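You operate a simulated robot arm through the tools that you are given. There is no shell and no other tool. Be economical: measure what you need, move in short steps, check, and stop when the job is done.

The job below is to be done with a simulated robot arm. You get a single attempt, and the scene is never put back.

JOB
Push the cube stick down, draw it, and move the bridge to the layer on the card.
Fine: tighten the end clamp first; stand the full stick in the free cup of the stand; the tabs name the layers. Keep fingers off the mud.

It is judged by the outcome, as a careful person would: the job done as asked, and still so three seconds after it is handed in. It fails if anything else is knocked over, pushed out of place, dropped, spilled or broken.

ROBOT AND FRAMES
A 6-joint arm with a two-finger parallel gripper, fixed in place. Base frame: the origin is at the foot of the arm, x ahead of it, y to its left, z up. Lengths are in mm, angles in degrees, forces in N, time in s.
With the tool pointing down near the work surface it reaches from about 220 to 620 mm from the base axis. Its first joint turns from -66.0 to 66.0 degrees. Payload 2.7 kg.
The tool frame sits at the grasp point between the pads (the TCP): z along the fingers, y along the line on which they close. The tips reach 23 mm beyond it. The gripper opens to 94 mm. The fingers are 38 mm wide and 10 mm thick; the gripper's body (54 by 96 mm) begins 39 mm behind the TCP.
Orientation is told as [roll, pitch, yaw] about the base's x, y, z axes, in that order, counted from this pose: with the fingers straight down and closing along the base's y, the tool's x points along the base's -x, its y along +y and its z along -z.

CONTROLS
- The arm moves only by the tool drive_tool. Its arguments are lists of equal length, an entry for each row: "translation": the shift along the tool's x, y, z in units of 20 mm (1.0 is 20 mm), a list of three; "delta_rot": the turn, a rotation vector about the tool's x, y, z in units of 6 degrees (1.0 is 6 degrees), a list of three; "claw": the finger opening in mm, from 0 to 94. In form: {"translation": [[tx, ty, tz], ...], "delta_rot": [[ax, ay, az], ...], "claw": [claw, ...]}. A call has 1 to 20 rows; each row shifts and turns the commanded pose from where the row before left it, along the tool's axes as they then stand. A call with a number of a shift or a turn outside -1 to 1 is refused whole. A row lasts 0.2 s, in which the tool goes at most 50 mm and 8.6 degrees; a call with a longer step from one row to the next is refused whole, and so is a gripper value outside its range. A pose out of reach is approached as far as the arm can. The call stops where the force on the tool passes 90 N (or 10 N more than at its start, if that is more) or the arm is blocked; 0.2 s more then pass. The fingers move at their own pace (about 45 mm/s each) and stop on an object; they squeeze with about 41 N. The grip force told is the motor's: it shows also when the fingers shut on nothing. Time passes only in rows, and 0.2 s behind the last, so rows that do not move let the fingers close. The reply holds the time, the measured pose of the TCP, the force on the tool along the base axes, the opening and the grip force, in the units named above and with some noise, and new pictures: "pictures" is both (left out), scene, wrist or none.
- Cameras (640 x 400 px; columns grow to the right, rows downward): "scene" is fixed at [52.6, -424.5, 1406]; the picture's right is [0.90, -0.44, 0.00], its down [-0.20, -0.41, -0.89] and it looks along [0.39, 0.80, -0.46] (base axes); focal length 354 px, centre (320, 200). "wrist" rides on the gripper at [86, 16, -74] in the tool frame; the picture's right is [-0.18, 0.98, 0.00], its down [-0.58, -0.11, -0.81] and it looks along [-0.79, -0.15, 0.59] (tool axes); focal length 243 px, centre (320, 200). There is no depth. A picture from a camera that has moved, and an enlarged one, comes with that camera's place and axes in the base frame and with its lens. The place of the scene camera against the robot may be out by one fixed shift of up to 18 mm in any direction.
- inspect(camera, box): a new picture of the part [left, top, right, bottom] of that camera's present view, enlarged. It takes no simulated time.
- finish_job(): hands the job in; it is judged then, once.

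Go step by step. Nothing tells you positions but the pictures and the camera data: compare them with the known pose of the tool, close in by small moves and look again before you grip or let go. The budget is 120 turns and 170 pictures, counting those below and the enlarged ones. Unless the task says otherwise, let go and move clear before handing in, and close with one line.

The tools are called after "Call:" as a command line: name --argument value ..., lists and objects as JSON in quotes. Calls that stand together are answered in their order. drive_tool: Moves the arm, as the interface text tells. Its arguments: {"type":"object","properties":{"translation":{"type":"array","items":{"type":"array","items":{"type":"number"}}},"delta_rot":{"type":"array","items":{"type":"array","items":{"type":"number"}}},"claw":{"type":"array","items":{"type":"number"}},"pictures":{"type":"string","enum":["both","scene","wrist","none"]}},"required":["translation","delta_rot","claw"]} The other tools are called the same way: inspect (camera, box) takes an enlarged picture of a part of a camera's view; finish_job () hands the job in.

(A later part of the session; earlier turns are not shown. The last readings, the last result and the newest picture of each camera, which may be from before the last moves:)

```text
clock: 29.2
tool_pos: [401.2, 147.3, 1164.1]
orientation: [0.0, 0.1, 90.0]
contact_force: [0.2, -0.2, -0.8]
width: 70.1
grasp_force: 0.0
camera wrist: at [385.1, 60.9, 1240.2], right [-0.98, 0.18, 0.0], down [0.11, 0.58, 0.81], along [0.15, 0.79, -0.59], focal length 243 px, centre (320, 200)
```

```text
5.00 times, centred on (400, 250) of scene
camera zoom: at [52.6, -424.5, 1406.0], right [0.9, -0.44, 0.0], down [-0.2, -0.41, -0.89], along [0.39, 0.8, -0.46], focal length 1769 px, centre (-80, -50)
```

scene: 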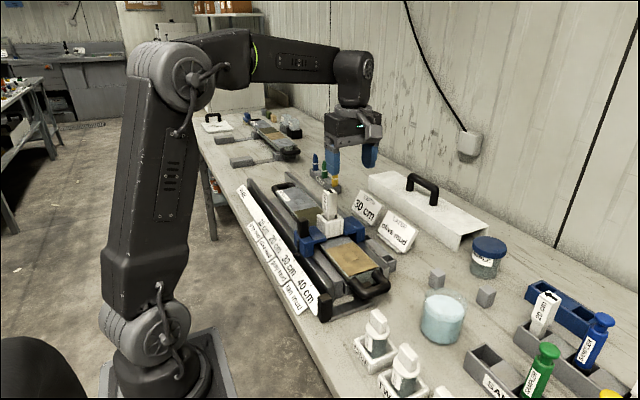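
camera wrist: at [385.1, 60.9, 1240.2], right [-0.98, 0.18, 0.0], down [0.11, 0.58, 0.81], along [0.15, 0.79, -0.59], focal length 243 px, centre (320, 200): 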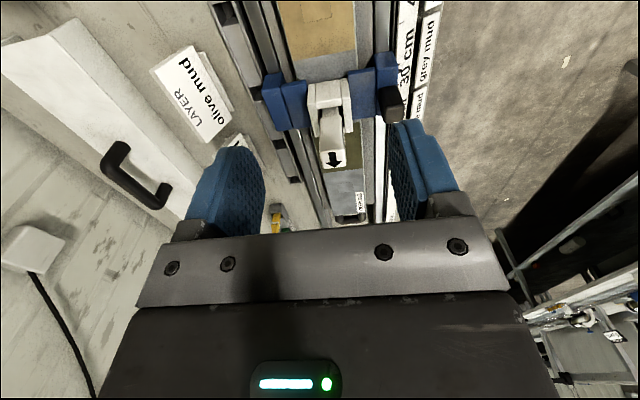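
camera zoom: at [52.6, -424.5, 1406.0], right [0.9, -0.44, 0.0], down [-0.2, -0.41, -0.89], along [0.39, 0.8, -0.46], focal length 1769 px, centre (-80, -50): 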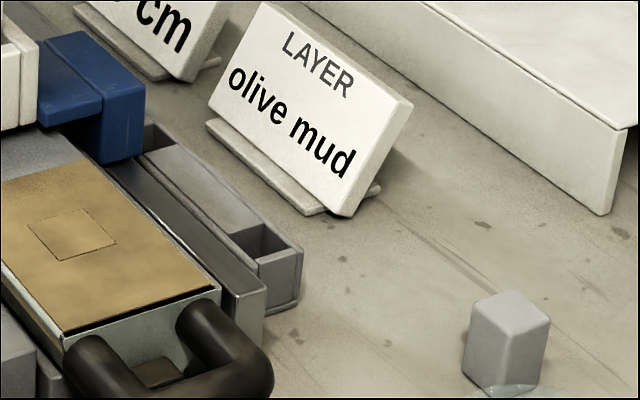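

The rack beside the tray looks like a peg rail; I need to identify the stick stand properly before acting, so I go look at the stands at the −y end.

Call:
drive_tool --translation '[[1, 0, 0], [1, 0, 0], [1, 0, 0], [1, 0, 0], [1, 0, 0], [1, 0, 0], [1, 0, 0], [1, 0, 0], [1, 0, 0], [1, 0, 0], [1, 0, 0], [1, 0, 0], [1, 0, 0], [1, 0, 0], [1, 0, 0], [0, 0, 0]]' --delta_rot '[[0, 0, 0], [0, 0, 0], [0, 0, 0], [0, 0, 0], [0, 0, 0], [0, 0, 0], [0, 0, 0], [0, 0, 0], [0, 0, 0], [0, 0, 0], [0, 0, 0], [0, 0, 0], [0, 0, 0], [0, 0, 0], [0, 0, 0], [0, 0, 0]]' --claw '[94, 94, 94, 94, 94, 94, 94, 94, 94, 94, 94, 94, 94, 94, 94, 94]' --pictures "none"

Call:
drive_tool --translation '[[0, 0, 0], [0, 0, 0], [0, 0, 0], [0, 0, 0], [0, 0, 0], [0, 0, 0], [0, 0, 0], [0, 0, 0], [0, 0, 0], [0, 0, 0], [0, 0, 0], [0, 0, 0], [0, 0, 0], [0, 0, 0], [0, 0, 0], [-1, 0, 0], [-1, 0, 0], [-1, 0, 0], [0, 0, 0]]' --delta_rot '[[0, 0, 1], [0, 0, 1], [0, 0, 1], [0, 0, 1], [0, 0, 1], [0, 0, 1], [0, 0, 1], [0, 0, 1], [0, 0, 1], [0, 0, 1], [0, 0, 1], [0, 0, 1], [0, 0, 1], [0, 0, 1], [0, 0, 1], [0, 0, 0], [0, 0, 0], [0, 0, 0], [0, 0, 0]]' --claw '[94, 94, 94, 94, 94, 94, 94, 94, 94, 94, 94, 94, 94, 94, 94, 94, 94, 94, 94]' --pictures "wrist"

Call:
inspect --camera "wrist" --box '[200, 0, 440, 150]'

```text
clock: 32.6
tool_pos: [402.3, -154.2, 1162.9]
orientation: [0.0, 0.0, 90.0]
contact_force: [-0.1, 0.4, 0.3]
width: 94.2
grasp_force: 0.0
```

```text
clock: 36.6
tool_pos: [461.9, -154.7, 1163.0]
orientation: [0.1, 0.0, -0.1]
contact_force: [-0.1, 0.6, 0.2]
width: 94.2
grasp_force: 0.1
camera wrist: at [374.2, -137.6, 1240.2], right [0.18, 0.98, 0.0], down [0.58, -0.11, 0.81], along [0.79, -0.15, -0.59], focal length 243 px, centre (320, 200)
```

wrist: 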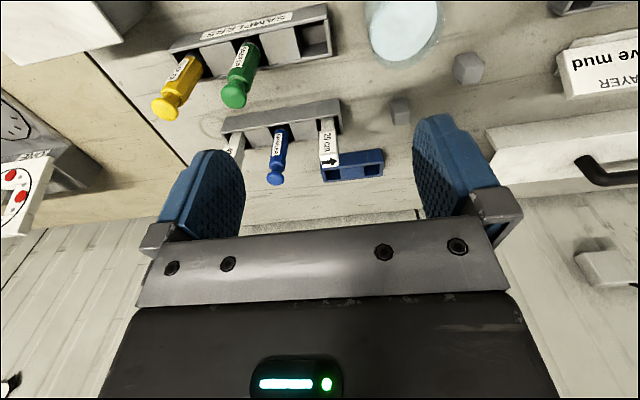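

```text
2.67 times, centred on (320, 75) of wrist
camera zoom: at [374.2, -137.6, 1240.2], right [0.18, 0.98, 0.0], down [0.58, -0.11, 0.81], along [0.79, -0.15, -0.59], focal length 647 px, centre (320, 533)
```

zoom: 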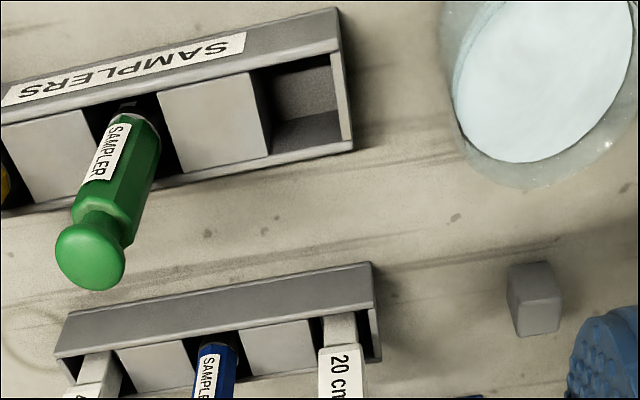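

Call:
inspect --camera "wrist" --box '[200, 90, 440, 240]'

Call:
inspect --camera "scene" --box '[500, 270, 640, 370]'

Call:
inspect --camera "scene" --box '[300, 145, 400, 215]'

```text
2.67 times, centred on (320, 165) of wrist
camera zoom: at [374.2, -137.6, 1240.2], right [0.18, 0.98, 0.0], down [0.58, -0.11, 0.81], along [0.79, -0.15, -0.59], focal length 647 px, centre (320, 293)
```

zoom: 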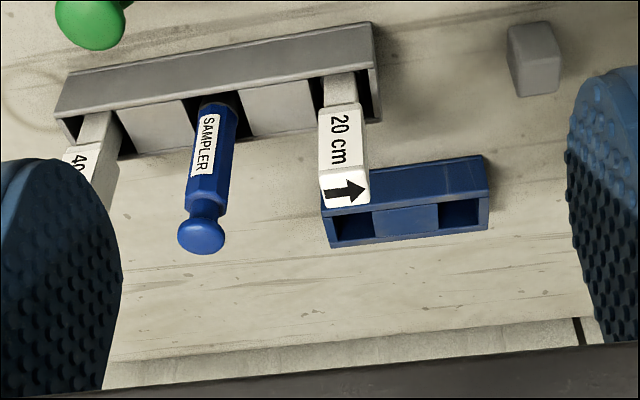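

```text
4.00 times, centred on (570, 320) of scene
camera zoom: at [52.6, -424.5, 1406.0], right [0.9, -0.44, 0.0], down [-0.2, -0.41, -0.89], along [0.39, 0.8, -0.46], focal length 1415 px, centre (-680, -280)
```

zoom: 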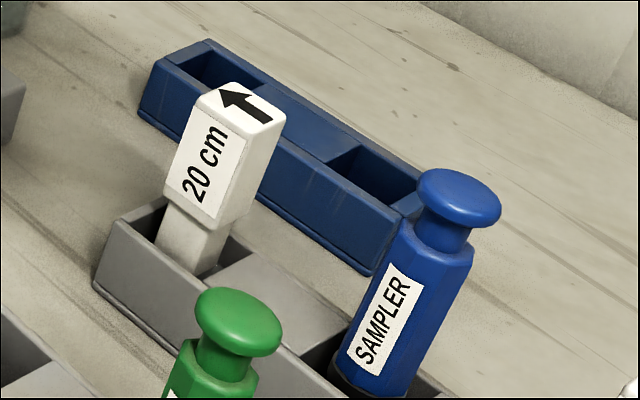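

```text
5.71 times, centred on (350, 180) of scene
camera zoom: at [52.6, -424.5, 1406.0], right [0.9, -0.44, 0.0], down [-0.2, -0.41, -0.89], along [0.39, 0.8, -0.46], focal length 2022 px, centre (149, 314)
```

zoom: 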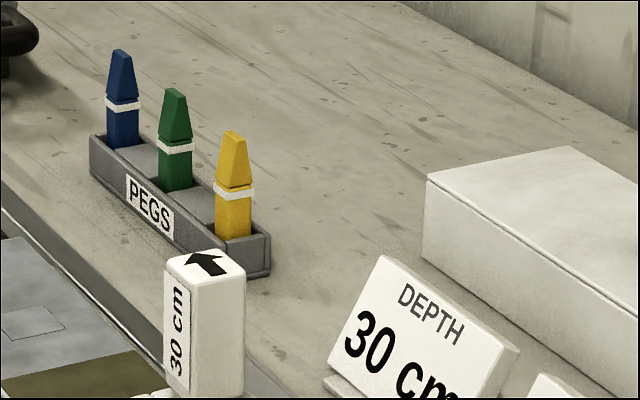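

The only single free cup within reach is the third cup of the SAMPLERS stand (≈x 497, y −170); the stick rack is fully occupied. I'll return to the bridge above the stick.

Call:
drive_tool --translation '[[0.15, 1, 0], [0.15, 1, 0], [0.15, 1, 0], [0.15, 1, 0], [0.15, 1, 0], [0.15, 1, 0], [0.15, 1, 0], [0.15, 1, 0], [0.15, 1, 0], [0.15, 1, 0], [0.15, 1, 0], [0.15, 1, 0], [0.15, 1, 0], [0.15, 1, 0], [0.15, 1, 0], [0.15, 1, 0], [0.15, 1, 0], [0.15, 1, 0], [0.15, 1, 0], [0, 0, 0]]' --delta_rot '[[0, 0, 0], [0, 0, 0], [0, 0, 0], [0, 0, 0], [0, 0, 0], [0, 0, 0], [0, 0, 0], [0, 0, 0], [0, 0, 0], [0, 0, 0], [0, 0, 0], [0, 0, 0], [0, 0, 0], [0, 0, 0], [0, 0, 0], [0, 0, 0], [0, 0, 0], [0, 0, 0], [0, 0, 0], [0, 0, 0]]' --claw '[80, 80, 80, 80, 80, 80, 80, 80, 80, 80, 80, 80, 80, 80, 80, 80, 80, 80, 80, 80]' --pictures "wrist"

Call:
inspect --camera "wrist" --box '[180, 0, 500, 200]'

```text
clock: 40.8
tool_pos: [405.3, 225.6, 1164.3]
orientation: [0.0, 0.0, -0.1]
contact_force: [0.2, 0.4, -0.3]
width: 80.0
grasp_force: 0.1
camera wrist: at [318.0, 241.1, 1240.5], right [0.18, 0.98, 0.0], down [0.58, -0.11, 0.81], along [0.79, -0.15, -0.59], focal length 243 px, centre (320, 200)
```

wrist: 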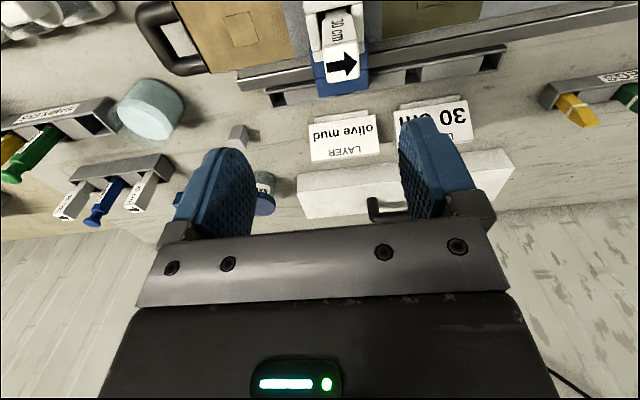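

```text
2.00 times, centred on (340, 100) of wrist
camera zoom: at [318.0, 241.1, 1240.5], right [0.18, 0.98, 0.0], down [0.58, -0.11, 0.81], along [0.79, -0.15, -0.59], focal length 485 px, centre (280, 400)
```

zoom: 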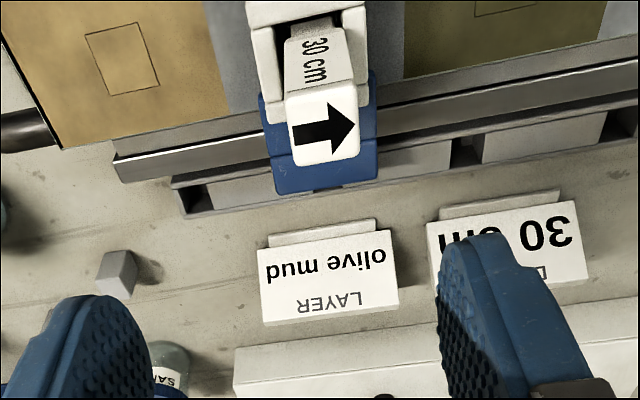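

Call:
drive_tool --translation '[[0, 0.77, 0], [0, 0, 1], [0, 0, 1], [0, 0, 1], [0, 0, 1], [0, 0, 1], [0, 0, 0]]' --delta_rot '[[0, 0, 0], [0, 0, 0], [0, 0, 0], [0, 0, 0], [0, 0, 0], [0, 0, 0], [0, 0, 0]]' --claw '[70, 70, 70, 70, 70, 70, 70]'

Call:
inspect --camera "scene" --box '[270, 160, 410, 260]'

```text
clock: 42.4
tool_pos: [404.0, 240.8, 1064.3]
orientation: [0.0, -0.1, 0.0]
contact_force: [-0.4, -0.4, 0.9]
width: 70.0
grasp_force: 0.0
camera wrist: at [317.6, 256.6, 1139.6], right [0.18, 0.98, 0.0], down [0.58, -0.11, 0.81], along [0.79, -0.15, -0.59], focal length 243 px, centre (320, 200)
```

scene: 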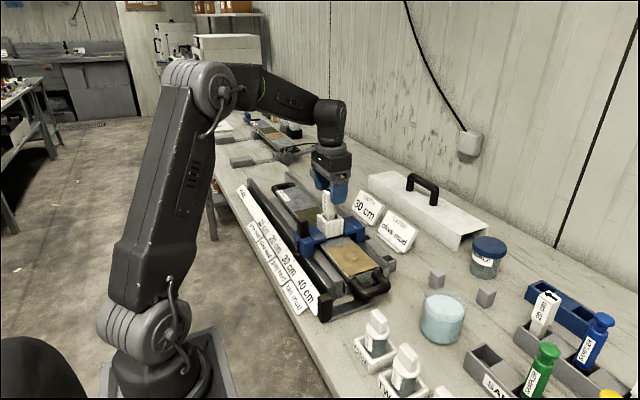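
wrist: 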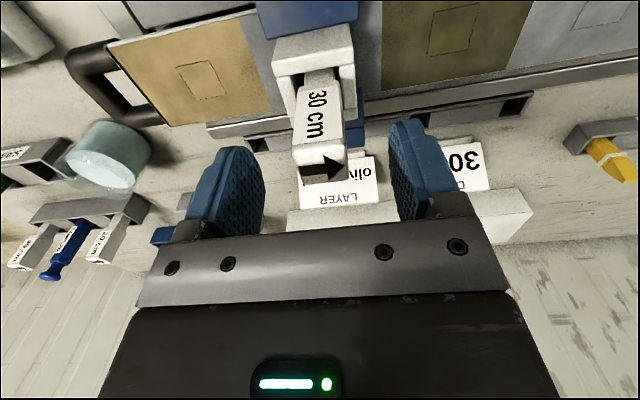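

```text
4.00 times, centred on (340, 210) of scene
camera zoom: at [52.6, -424.5, 1406.0], right [0.9, -0.44, 0.0], down [-0.2, -0.41, -0.89], along [0.39, 0.8, -0.46], focal length 1415 px, centre (240, 160)
```

zoom: 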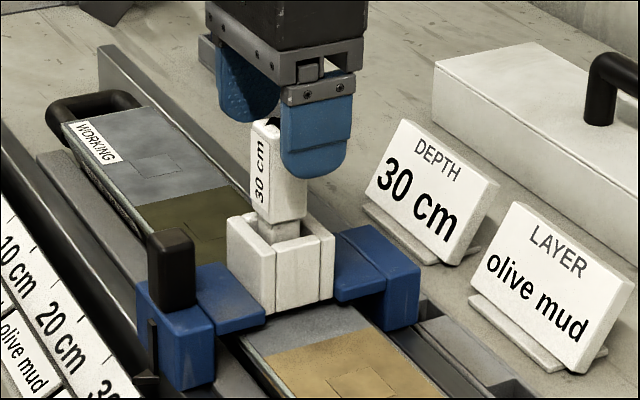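

Call:
drive_tool --translation '[[-0.2, 0, 0.75], [0, 0, 0.75], [0, 0, 0], [0, 0, 0], [0, 0, 0], [0, 0, 0]]' --delta_rot '[[0, 0, 0], [0, 0, 0], [0, 0, 0], [0, 0, 0], [0, 0, 0], [0, 0, 0]]' --claw '[70, 70, 15, 15, 15, 15]'

Call:
inspect --camera "scene" --box '[270, 160, 410, 260]'

```text
clock: 43.8
tool_pos: [408.1, 242.0, 1032.5]
orientation: [0.0, 0.0, -0.1]
contact_force: [0.1, -1.0, 0.3]
width: 25.5
grasp_force: 40.9
camera wrist: at [321.3, 257.4, 1109.4], right [0.18, 0.98, 0.0], down [0.58, -0.11, 0.81], along [0.79, -0.15, -0.59], focal length 243 px, centre (320, 200)
```

scene: 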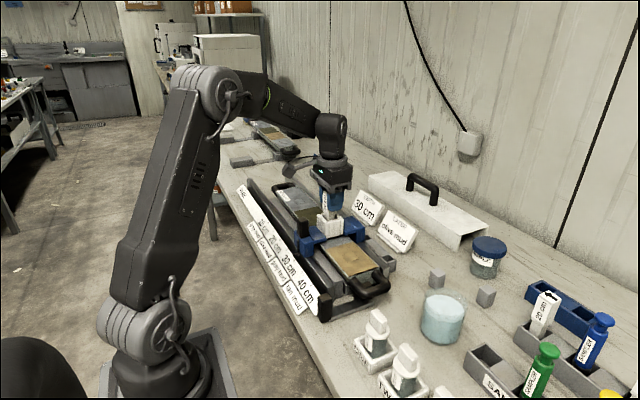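
wrist: 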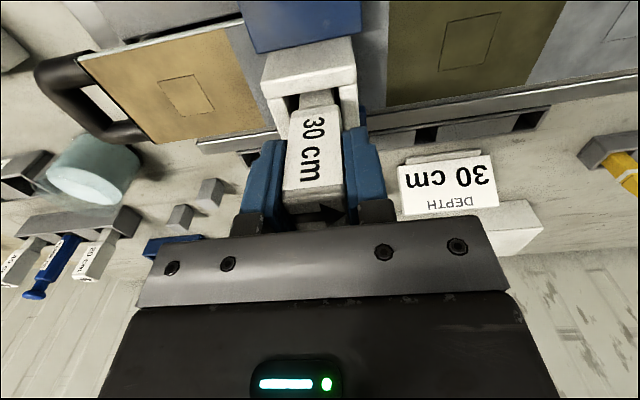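

```text
4.00 times, centred on (340, 210) of scene
camera zoom: at [52.6, -424.5, 1406.0], right [0.9, -0.44, 0.0], down [-0.2, -0.41, -0.89], along [0.39, 0.8, -0.46], focal length 1415 px, centre (240, 160)
```

zoom: 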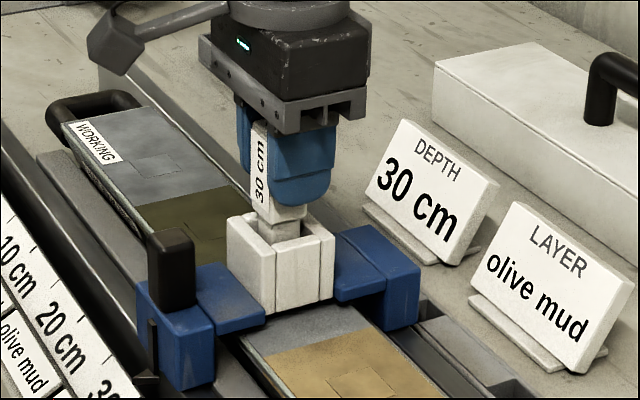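

Stick head is gripped centrally; now push down in small steps.

Call:
drive_tool --translation '[[0, 0, 0.25], [0, 0, 0.25], [0, 0, 0.25], [0, 0, 0]]' --delta_rot '[[0, 0, 0], [0, 0, 0], [0, 0, 0], [0, 0, 0]]' --claw '[15, 15, 15, 15]' --pictures "wrist"

Call:
inspect --camera "scene" --box '[290, 170, 390, 260]'

```text
clock: 44.8
tool_pos: [408.9, 241.7, 1018.5]
orientation: [-0.1, 0.1, 0.0]
contact_force: [-1.8, -7.8, 1.2]
width: 25.3
grasp_force: 41.8
camera wrist: at [322.0, 257.2, 1094.0], right [0.18, 0.98, 0.0], down [0.58, -0.11, 0.81], along [0.79, -0.15, -0.59], focal length 243 px, centre (320, 200)
```

wrist: 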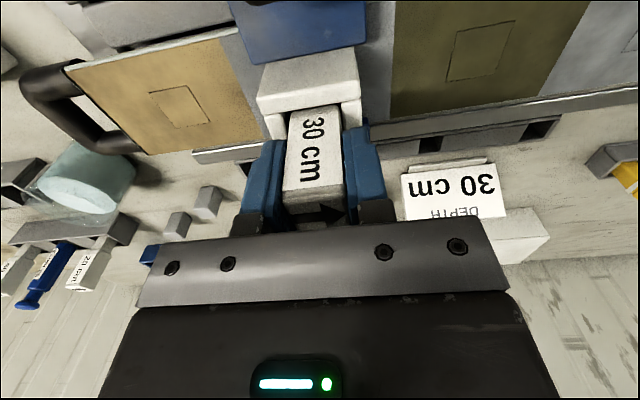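

```text
4.44 times, centred on (340, 215) of scene
camera zoom: at [52.6, -424.7, 1406.0], right [0.9, -0.44, 0.0], down [-0.2, -0.41, -0.89], along [0.39, 0.8, -0.46], focal length 1572 px, centre (231, 133)
```

zoom: 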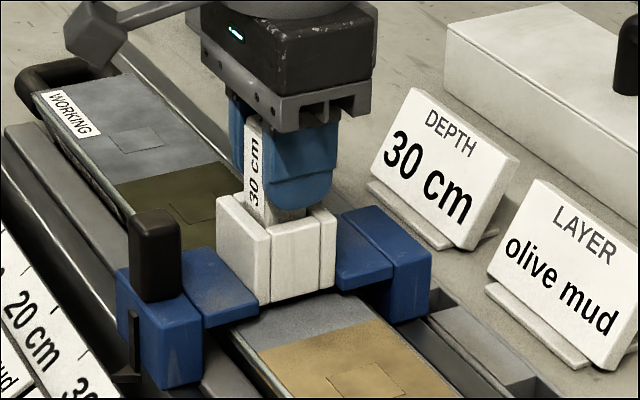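

Call:
drive_tool --translation '[[0, 0, 0.2], [0, 0, 0.2], [0, 0, 0]]' --delta_rot '[[0, 0, 0], [0, 0, 0], [0, 0, 0]]' --claw '[15, 15, 15]' --pictures "wrist"

Call:
inspect --camera "scene" --box '[290, 170, 390, 260]'

```text
clock: 45.6
tool_pos: [409.1, 242.6, 1013.4]
orientation: [0.2, -0.3, 0.1]
contact_force: [-5.6, -12.9, 32.7]
width: 25.1
grasp_force: 40.7
camera wrist: at [321.8, 257.1, 1089.5], right [0.18, 0.98, 0.0], down [0.58, -0.11, 0.81], along [0.8, -0.15, -0.59], focal length 243 px, centre (320, 200)
```

wrist: 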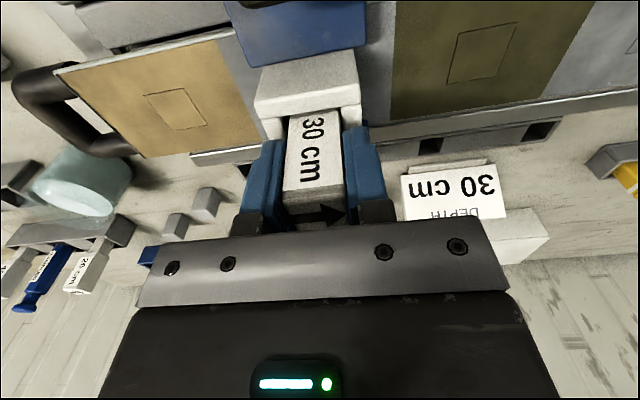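

```text
4.44 times, centred on (340, 215) of scene
camera zoom: at [52.0, -425.1, 1405.9], right [0.9, -0.44, 0.0], down [-0.2, -0.41, -0.89], along [0.39, 0.8, -0.46], focal length 1572 px, centre (231, 133)
```

zoom: 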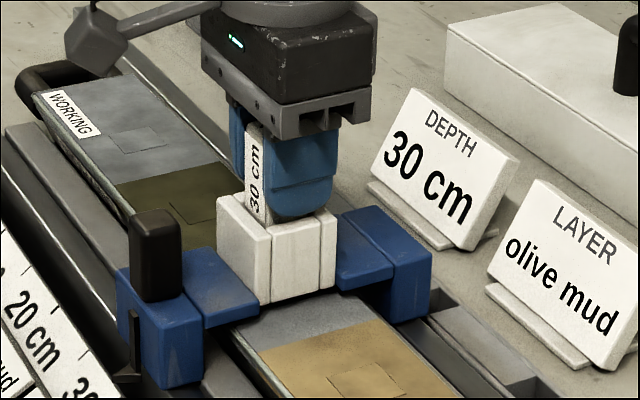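

Finger tips have reached the guide walls; I'll regrip by releasing, rising, and pushing on the head top with closed fingers.

Call:
drive_tool --translation '[[0, 0, -0.2], [0, 0, 0], [0, 0, 0], [0, 0, -1], [0, 0, -1], [0, 0, -0.3], [0, 0, 0], [0, 0, 0], [0, 0, 0]]' --delta_rot '[[0, 0, 0], [0, 0, 0], [0, 0, 0], [0, 0, 0], [0, 0, 0], [0, 0, 0], [0, 0, 0], [0, 0, 0], [0, 0, 0]]' --claw '[15, 45, 45, 45, 45, 45, 0, 0, 0]'

Call:
inspect --camera "scene" --box '[290, 170, 390, 260]'

```text
clock: 47.6
tool_pos: [409.3, 242.2, 1060.7]
orientation: [-0.1, 0.0, 0.0]
contact_force: [0.4, 0.6, 0.5]
width: 0.0
grasp_force: 27.8
camera wrist: at [322.4, 257.5, 1136.0], right [0.18, 0.98, 0.0], down [0.58, -0.11, 0.81], along [0.79, -0.15, -0.59], focal length 243 px, centre (320, 200)
```

scene: 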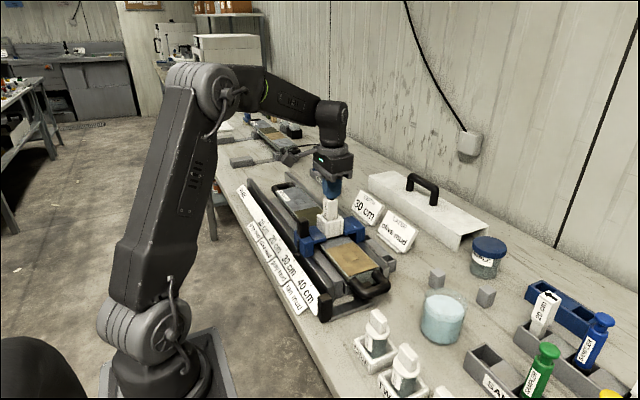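
wrist: 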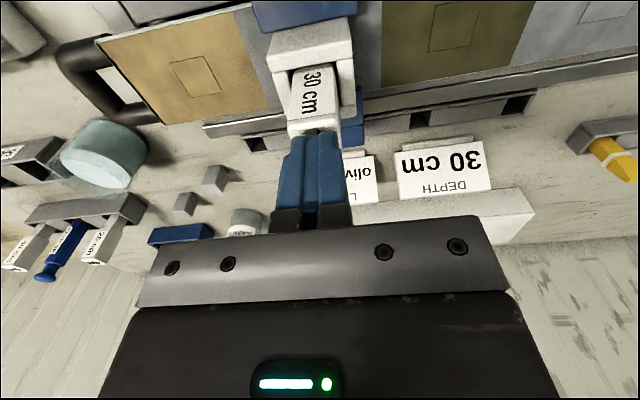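

```text
4.44 times, centred on (340, 215) of scene
camera zoom: at [52.6, -424.5, 1406.0], right [0.9, -0.44, 0.0], down [-0.2, -0.41, -0.89], along [0.39, 0.8, -0.46], focal length 1572 px, centre (231, 133)
```

zoom: 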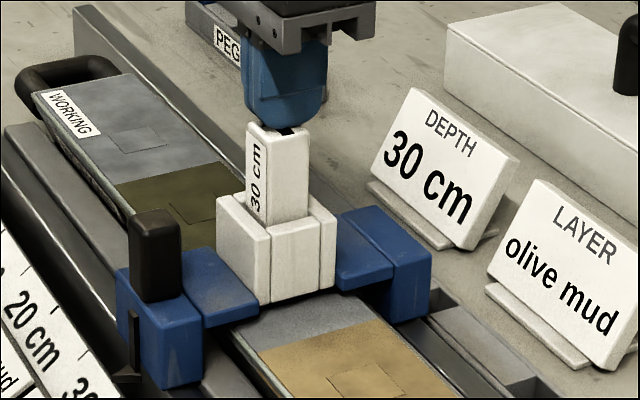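

Head top is just under the closed fingers; push down.

Call:
drive_tool --translation '[[0, 0, 0.3], [0, 0, 0.3], [0, 0, 0.3], [0, 0, 0.3], [0, 0, 0.3], [0, 0, 0]]' --delta_rot '[[0, 0, 0], [0, 0, 0], [0, 0, 0], [0, 0, 0], [0, 0, 0], [0, 0, 0]]' --claw '[0, 0, 0, 0, 0, 0]' --pictures "wrist"

Call:
inspect --camera "scene" --box '[290, 170, 390, 260]'

```text
clock: 48.5
tool_pos: [411.0, 246.3, 1059.4]
orientation: [1.2, -1.7, 0.0]
contact_force: [-11.8, -2.4, 24.8]
width: 0.0
grasp_force: 41.0
stopped in row 4: the force on the tool passed its limit (the readings are from after the stop); the commanded pose is now the measured one
camera wrist: at [321.8, 258.8, 1132.4], right [0.18, 0.98, 0.02], down [0.56, -0.12, 0.82], along [0.81, -0.14, -0.57], focal length 243 px, centre (320, 200)
```

wrist: 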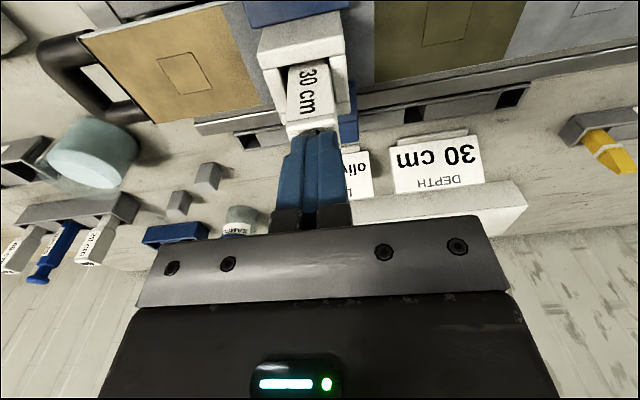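

```text
4.44 times, centred on (340, 215) of scene
camera zoom: at [51.9, -424.8, 1406.0], right [0.9, -0.44, 0.0], down [-0.2, -0.41, -0.89], along [0.39, 0.8, -0.46], focal length 1572 px, centre (231, 133)
```

zoom: 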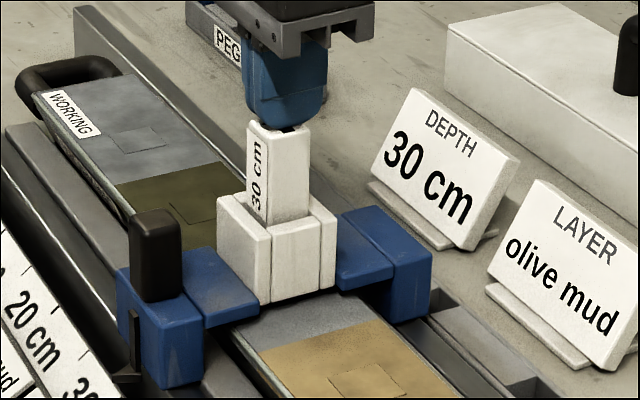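

The stick refuses to go further at over 90 N: fully down. I back off, level the tool, then regrip the head.

Call:
drive_tool --translation '[[0, 0, -0.3], [0, 0, 0], [0, 0, 0], [0, 0, 0]]' --delta_rot '[[0, 0, 0], [0.2, 0.28, 0], [0, 0, 0], [0, 0, 0]]' --claw '[0, 20, 60, 60]' --pictures "wrist"

Call:
inspect --camera "wrist" --box '[200, 0, 440, 200]'

```text
clock: 49.5
tool_pos: [412.6, 243.5, 1060.3]
orientation: [-0.2, 0.2, 0.1]
contact_force: [-1.1, 1.0, -0.4]
width: 60.0
grasp_force: 0.1
camera wrist: at [325.4, 260.3, 1136.6], right [0.18, 0.98, -0.01], down [0.58, -0.1, 0.8], along [0.79, -0.15, -0.59], focal length 243 px, centre (320, 200)
```

wrist: 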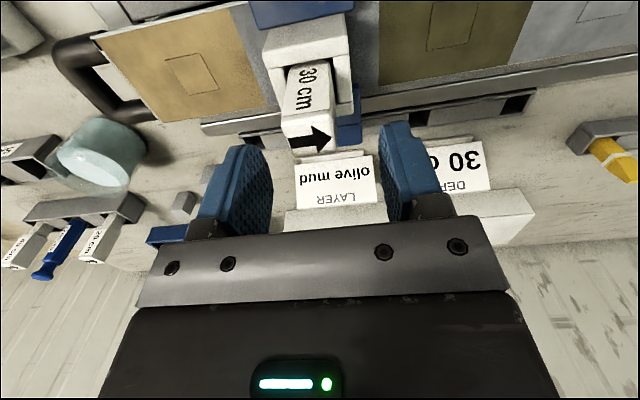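

```text
2.00 times, centred on (320, 100) of wrist
camera zoom: at [325.4, 260.3, 1136.6], right [0.18, 0.98, -0.01], down [0.58, -0.1, 0.8], along [0.79, -0.15, -0.59], focal length 485 px, centre (320, 400)
```

zoom: 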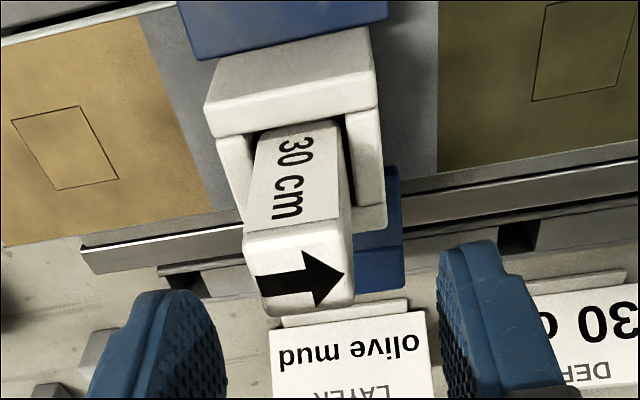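

The stop may have been due to pushing fast into resistance; I'll try again slowly with closed fingers.

Call:
drive_tool --translation '[[0.2, -0.12, 0], [0, 0, 0], [0, 0, 0], [0, 0, 0.1], [0, 0, 0.1], [0, 0, 0.1], [0, 0, 0.1], [0, 0, 0.1], [0, 0, 0.1], [0, 0, 0.1], [0, 0, 0.1], [0, 0, 0]]' --delta_rot '[[0, 0, 0], [0, 0, 0], [0, 0, 0], [0, 0, 0], [0, 0, 0], [0, 0, 0], [0, 0, 0], [0, 0, 0], [0, 0, 0], [0, 0, 0], [0, 0, 0], [0, 0, 0]]' --claw '[0, 0, 0, 0, 0, 0, 0, 0, 0, 0, 0, 0]' --pictures "none"

Call:
inspect --camera "scene" --box '[290, 170, 390, 260]'

```text
clock: 52.1
tool_pos: [409.4, 243.4, 1056.3]
orientation: [0.5, -1.0, 0.0]
contact_force: [-16.0, -1.2, 70.1]
width: 0.2
grasp_force: 41.0
```

```text
4.44 times, centred on (340, 215) of scene
camera zoom: at [51.3, -425.1, 1405.9], right [0.9, -0.44, 0.0], down [-0.2, -0.41, -0.89], along [0.39, 0.8, -0.46], focal length 1572 px, centre (231, 133)
```

zoom: 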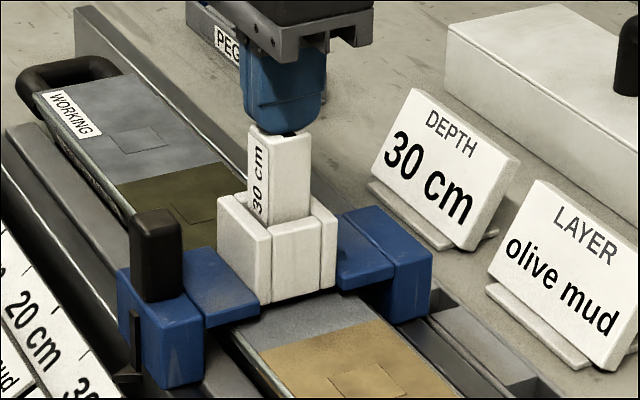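

Call:
drive_tool --translation '[[0, 0, 0.03], [0, 0, 0], [0, 0, 0], [0, 0, 0], [0, 0, 0], [0, 0, 0], [0, 0, 0], [0, 0, 0]]' --delta_rot '[[0, 0, 0], [0, 0, 0], [0, 0, 0], [0, 0, 0], [0, 0, 0], [0, 0, 0], [0, 0, 0], [0, 0, 0]]' --claw '[0, 0, 0, 0, 0, 0, 0, 0]' --pictures "wrist"

```text
clock: 53.9
tool_pos: [408.4, 243.4, 1057.5]
orientation: [0.7, -1.1, 0.1]
contact_force: [-16.1, -1.1, 72.2]
width: 0.0
grasp_force: 40.8
camera wrist: at [320.8, 257.6, 1130.7], right [0.18, 0.98, 0.01], down [0.57, -0.12, 0.82], along [0.8, -0.14, -0.58], focal length 243 px, centre (320, 200)
```

wrist: 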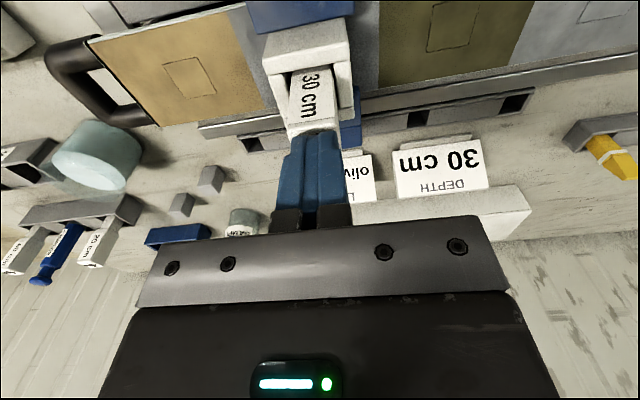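

No creep under a steady 72 N: the stick is on its stop. Back off, regrip, and draw.

Call:
drive_tool --translation '[[0, 0, -0.5], [0, 0, -0.7], [0, 0, 0], [0, 0, 0]]' --delta_rot '[[0, 0, 0], [0, 0, 0], [0, 0, 0], [0, 0, 0]]' --claw '[0, 40, 60, 60]' --pictures "none"

```text
clock: 54.9
tool_pos: [407.5, 242.1, 1069.3]
orientation: [-0.4, 0.2, 0.1]
contact_force: [0.0, 0.0, 0.7]
width: 60.1
grasp_force: 0.0
```

Call:
drive_tool --translation '[[0, -0.05, 0.9], [0, 0, 0.9], [0, 0, 0.75], [0, 0, 0], [0, 0, 0], [0, 0, 0], [0, 0, 0]]' --delta_rot '[[-0.06, -0.03, 0], [0, 0, 0], [0, 0, 0], [0, 0, 0], [0, 0, 0], [0, 0, 0], [0, 0, 0]]' --claw '[60, 60, 60, 15, 15, 15, 15]' --pictures "none"

Call:
inspect --camera "scene" --box '[290, 170, 390, 260]'

```text
clock: 56.5
tool_pos: [407.7, 239.5, 1018.4]
orientation: [0.1, 0.1, 0.1]
contact_force: [0.3, 0.6, 0.5]
width: 25.5
grasp_force: 40.7
```

```text
4.44 times, centred on (340, 215) of scene
camera zoom: at [52.6, -424.5, 1406.0], right [0.9, -0.44, 0.0], down [-0.2, -0.41, -0.89], along [0.39, 0.8, -0.46], focal length 1572 px, centre (231, 133)
```

zoom: 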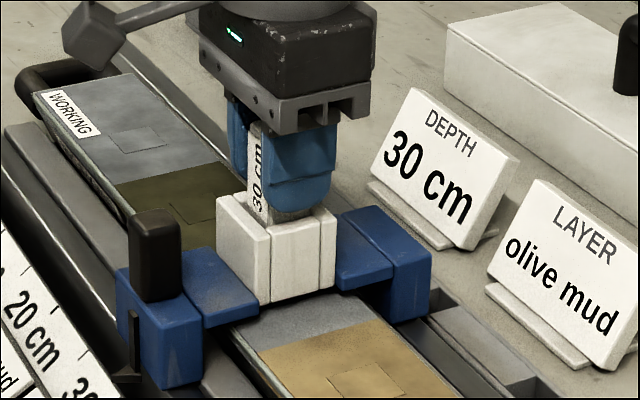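

Gripped; draw straight up, slowly first.

Call:
drive_tool --translation '[[0, 0, -0.15], [0, 0, -0.25], [0, 0, -0.4], [0, 0, -0.5], [0, 0, -0.5], [0, 0, -0.5], [0, 0, 0]]' --delta_rot '[[0, 0, 0], [0, 0, 0], [0, 0, 0], [0, 0, 0], [0, 0, 0], [0, 0, 0], [0, 0, 0]]' --claw '[15, 15, 15, 15, 15, 15, 15]'

Call:
inspect --camera "scene" --box '[290, 150, 390, 250]'

```text
clock: 58.1
tool_pos: [407.2, 238.8, 1064.1]
orientation: [0.1, 0.0, 0.1]
contact_force: [-1.1, -0.4, 0.3]
width: 25.3
grasp_force: 41.2
camera wrist: at [320.1, 256.0, 1140.4], right [0.18, 0.98, 0.0], down [0.58, -0.11, 0.81], along [0.79, -0.15, -0.59], focal length 243 px, centre (320, 200)
```

scene: 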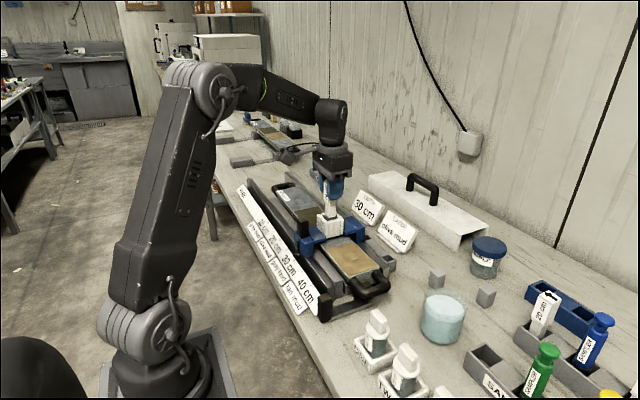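
wrist: 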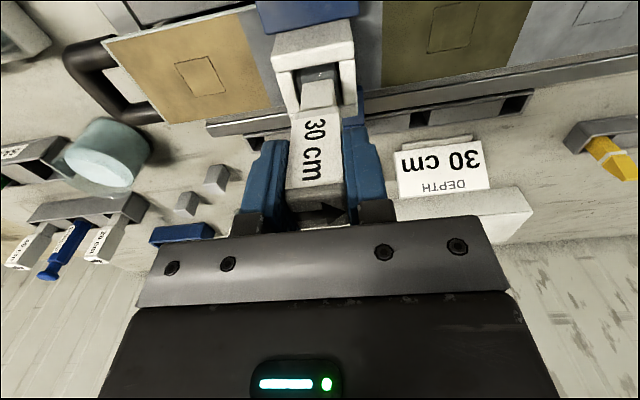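

```text
4.00 times, centred on (340, 200) of scene
camera zoom: at [52.6, -424.5, 1406.0], right [0.9, -0.44, 0.0], down [-0.2, -0.41, -0.89], along [0.39, 0.8, -0.46], focal length 1415 px, centre (240, 200)
```

zoom: 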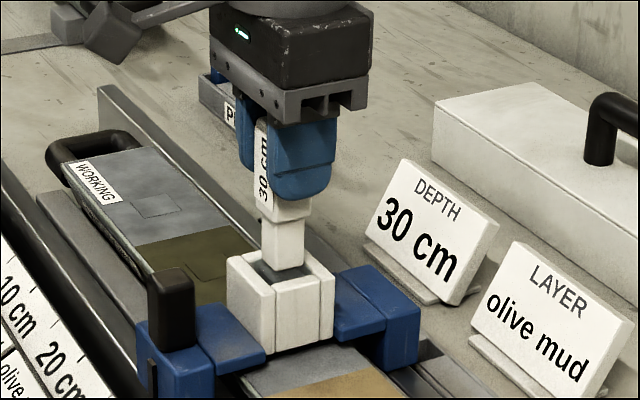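

A grey (mud) cube shows beneath the white shaft. Continue drawing up.

Call:
drive_tool --translation '[[0, 0, -0.5], [0, 0, -0.5], [0, 0, -0.5], [0, 0, -0.7], [0, 0, -0.7], [0, 0, -0.7], [0, 0, -0.7], [0, 0, -0.7], [0, 0, 0]]' --delta_rot '[[0, 0, 0], [0, 0, 0], [0, 0, 0], [0, 0, 0], [0, 0, 0], [0, 0, 0], [0, 0, 0], [0, 0, 0], [0, 0, 0]]' --claw '[15, 15, 15, 15, 15, 15, 15, 15, 15]'

Call:
inspect --camera "scene" --box '[290, 130, 390, 250]'

Call:
inspect --camera "wrist" --box '[220, 0, 460, 150]'

```text
clock: 60.1
tool_pos: [406.9, 241.3, 1164.5]
orientation: [0.1, -0.1, 0.1]
contact_force: [0.1, 0.2, -1.3]
width: 25.5
grasp_force: 41.7
camera wrist: at [320.9, 256.5, 1240.6], right [0.18, 0.98, 0.0], down [0.58, -0.11, 0.81], along [0.79, -0.15, -0.59], focal length 243 px, centre (320, 200)
```

scene: 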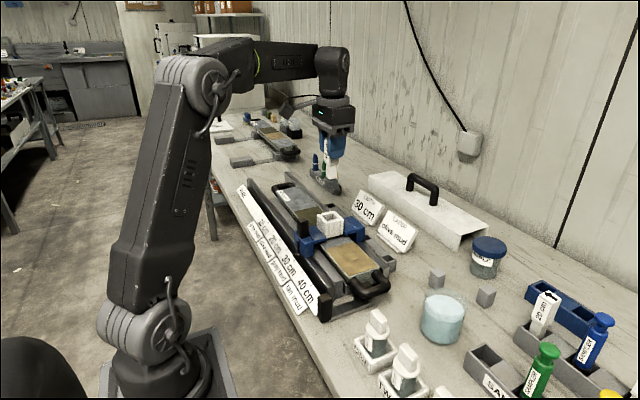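
wrist: 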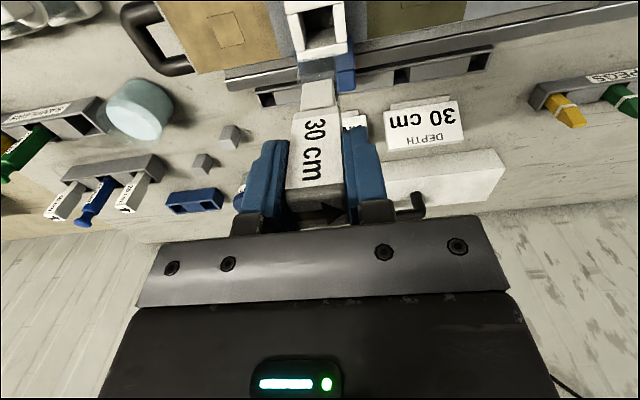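

```text
3.33 times, centred on (340, 190) of scene
camera zoom: at [52.6, -424.5, 1406.0], right [0.9, -0.44, 0.0], down [-0.2, -0.41, -0.89], along [0.39, 0.8, -0.46], focal length 1179 px, centre (253, 233)
```

zoom: 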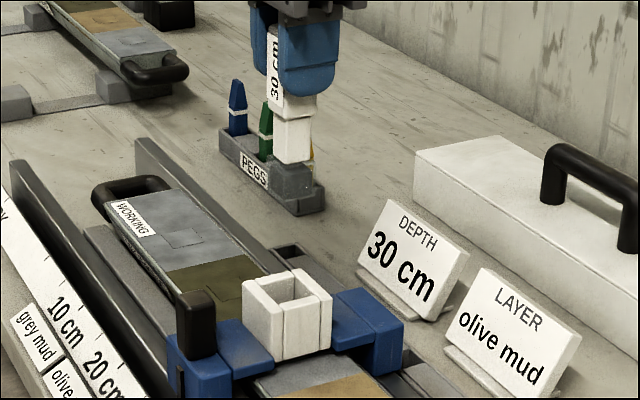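

```text
2.67 times, centred on (340, 75) of wrist
camera zoom: at [320.9, 256.5, 1240.6], right [0.18, 0.98, 0.0], down [0.58, -0.11, 0.81], along [0.79, -0.15, -0.59], focal length 647 px, centre (267, 533)
```

zoom: 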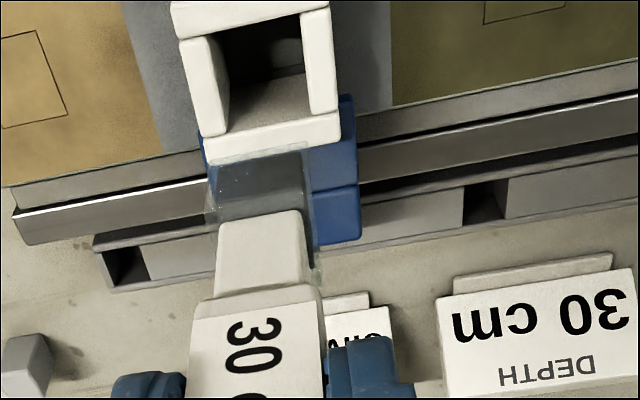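

The stick is full (grey cube in its clear tip). Carry it to the free cup at about (499, −170).

Call:
drive_tool --translation '[[0, -1, 0], [0, -1, 0], [0, -1, 0], [-0.25, -1, 0], [-0.25, -1, 0], [-0.25, -1, 0], [-0.25, -1, 0], [-0.25, -1, 0], [-0.25, -1, 0], [-0.25, -1, 0], [-0.25, -1, 0], [-0.25, -1, 0], [-0.25, -1, 0], [-0.25, -1, 0], [-0.25, -1, 0], [-0.25, -1, 0], [-0.25, -1, 0], [-0.25, -1, 0], [-0.25, -1, 0], [-0.25, -0.8, 0]]' --delta_rot '[[0, 0, 0], [0, 0, 0], [0, 0, 0], [0, 0, 0], [0, 0, 0], [0, 0, 0], [0, 0, 0], [0, 0, 0], [0, 0, 0], [0, 0, 0], [0, 0, 0], [0, 0, 0], [0, 0, 0], [0, 0, 0], [0, 0, 0], [0, 0, 0], [0, 0, 0], [0, 0, 0], [0, 0, 0], [0, 0, 0]]' --claw '[15, 15, 15, 15, 15, 15, 15, 15, 15, 15, 15, 15, 15, 15, 15, 15, 15, 15, 15, 15]' --pictures "none"

Call:
drive_tool --translation '[[-0.2, -0.5, 0.5], [0, 0, 1], [0, 0, 0.5], [0, 0, 0]]' --delta_rot '[[0, 0, 0], [0, 0, 0], [0, 0, 0], [0, 0, 0]]' --claw '[15, 15, 15, 15]'

Call:
inspect --camera "wrist" --box '[180, 0, 420, 150]'

Call:
inspect --camera "scene" --box '[430, 230, 590, 390]'

```text
clock: 64.3
tool_pos: [494.0, -154.4, 1162.1]
orientation: [0.0, -0.1, 0.1]
contact_force: [-0.3, 0.5, -0.5]
width: 25.6
grasp_force: 40.8
```

```text
clock: 65.3
tool_pos: [498.5, -163.4, 1123.9]
orientation: [0.1, 0.1, 0.1]
contact_force: [0.6, -0.2, 0.2]
width: 25.2
grasp_force: 40.9
camera wrist: at [411.4, -148.4, 1199.3], right [0.18, 0.98, 0.0], down [0.58, -0.11, 0.81], along [0.79, -0.15, -0.59], focal length 243 px, centre (320, 200)
```

scene: 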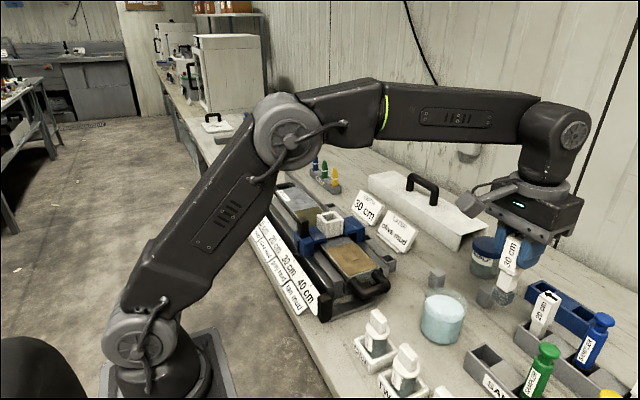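
wrist: 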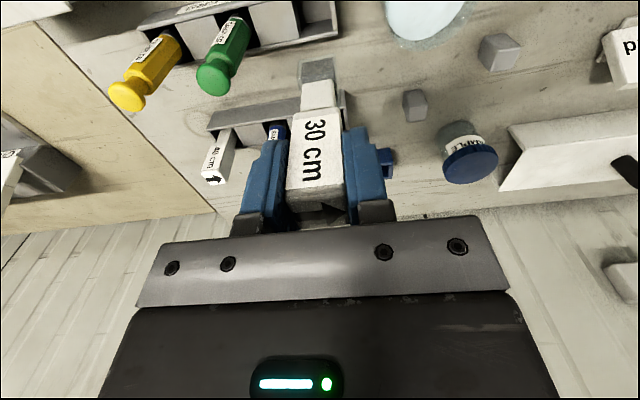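

```text
2.67 times, centred on (300, 75) of wrist
camera zoom: at [411.4, -148.4, 1199.3], right [0.18, 0.98, 0.0], down [0.58, -0.11, 0.81], along [0.79, -0.15, -0.59], focal length 647 px, centre (373, 533)
```

zoom: 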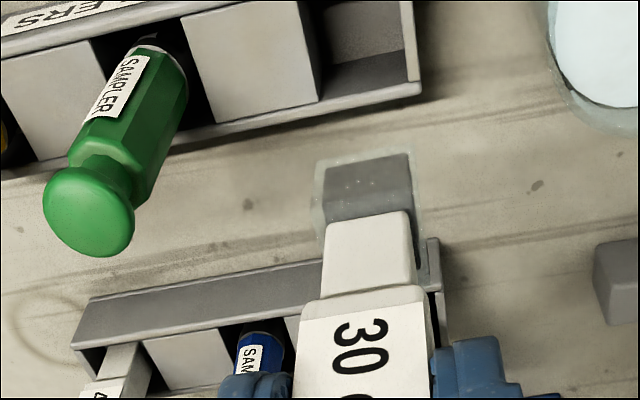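

```text
2.50 times, centred on (510, 310) of scene
camera zoom: at [52.6, -424.5, 1406.0], right [0.9, -0.44, 0.0], down [-0.2, -0.41, -0.89], along [0.39, 0.8, -0.46], focal length 884 px, centre (-155, -75)
```

zoom: 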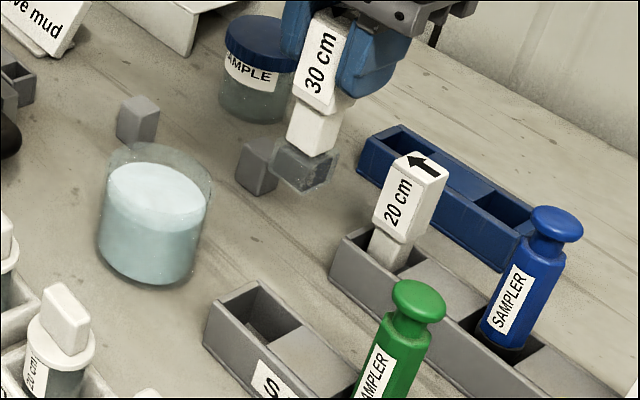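

Call:
drive_tool --translation '[[0, -0.36, 1], [0, 0, 1], [0, 0, 1], [0, 0, 1], [0, 0, 1], [0, 0, 0]]' --delta_rot '[[0, 0, 0], [0, 0, 0], [0, 0, 0], [0, 0, 0], [0, 0, 0], [0, 0, 0]]' --claw '[15, 15, 15, 15, 15, 15]'

Call:
inspect --camera "wrist" --box '[200, 0, 440, 150]'

Call:
inspect --camera "scene" --box '[450, 280, 570, 400]'

```text
clock: 66.7
tool_pos: [496.6, -173.0, 1023.7]
orientation: [0.1, 0.0, 0.1]
contact_force: [-0.1, -0.4, -0.4]
width: 25.4
grasp_force: 40.5
camera wrist: at [410.4, -156.1, 1099.5], right [0.18, 0.98, 0.0], down [0.58, -0.11, 0.81], along [0.79, -0.15, -0.59], focal length 243 px, centre (320, 200)
```

scene: 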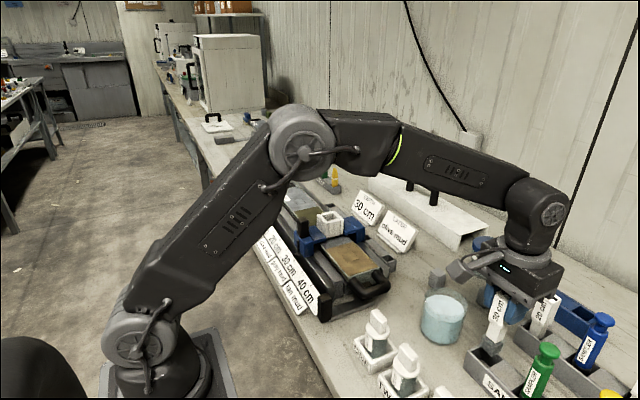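
wrist: 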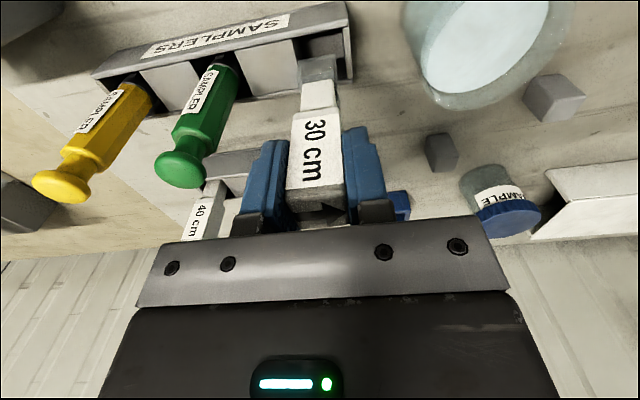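

```text
2.67 times, centred on (320, 75) of wrist
camera zoom: at [410.4, -156.1, 1099.5], right [0.18, 0.98, 0.0], down [0.58, -0.11, 0.81], along [0.79, -0.15, -0.59], focal length 647 px, centre (320, 533)
```

zoom: 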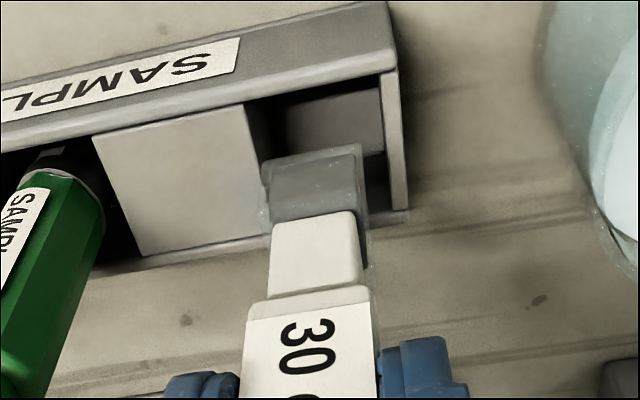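

```text
3.33 times, centred on (510, 340) of scene
camera zoom: at [52.6, -424.5, 1406.0], right [0.9, -0.44, 0.0], down [-0.2, -0.41, -0.89], along [0.39, 0.8, -0.46], focal length 1179 px, centre (-313, -267)
```

zoom: 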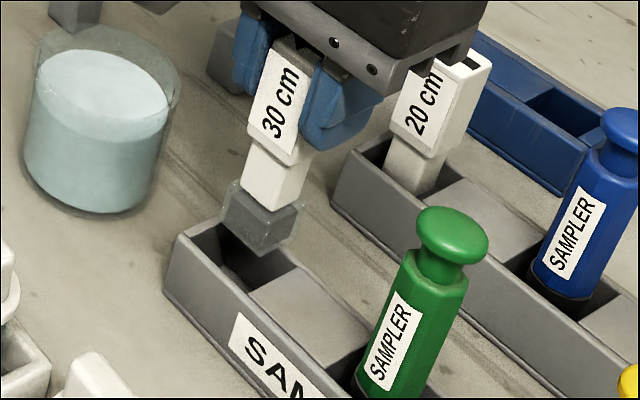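

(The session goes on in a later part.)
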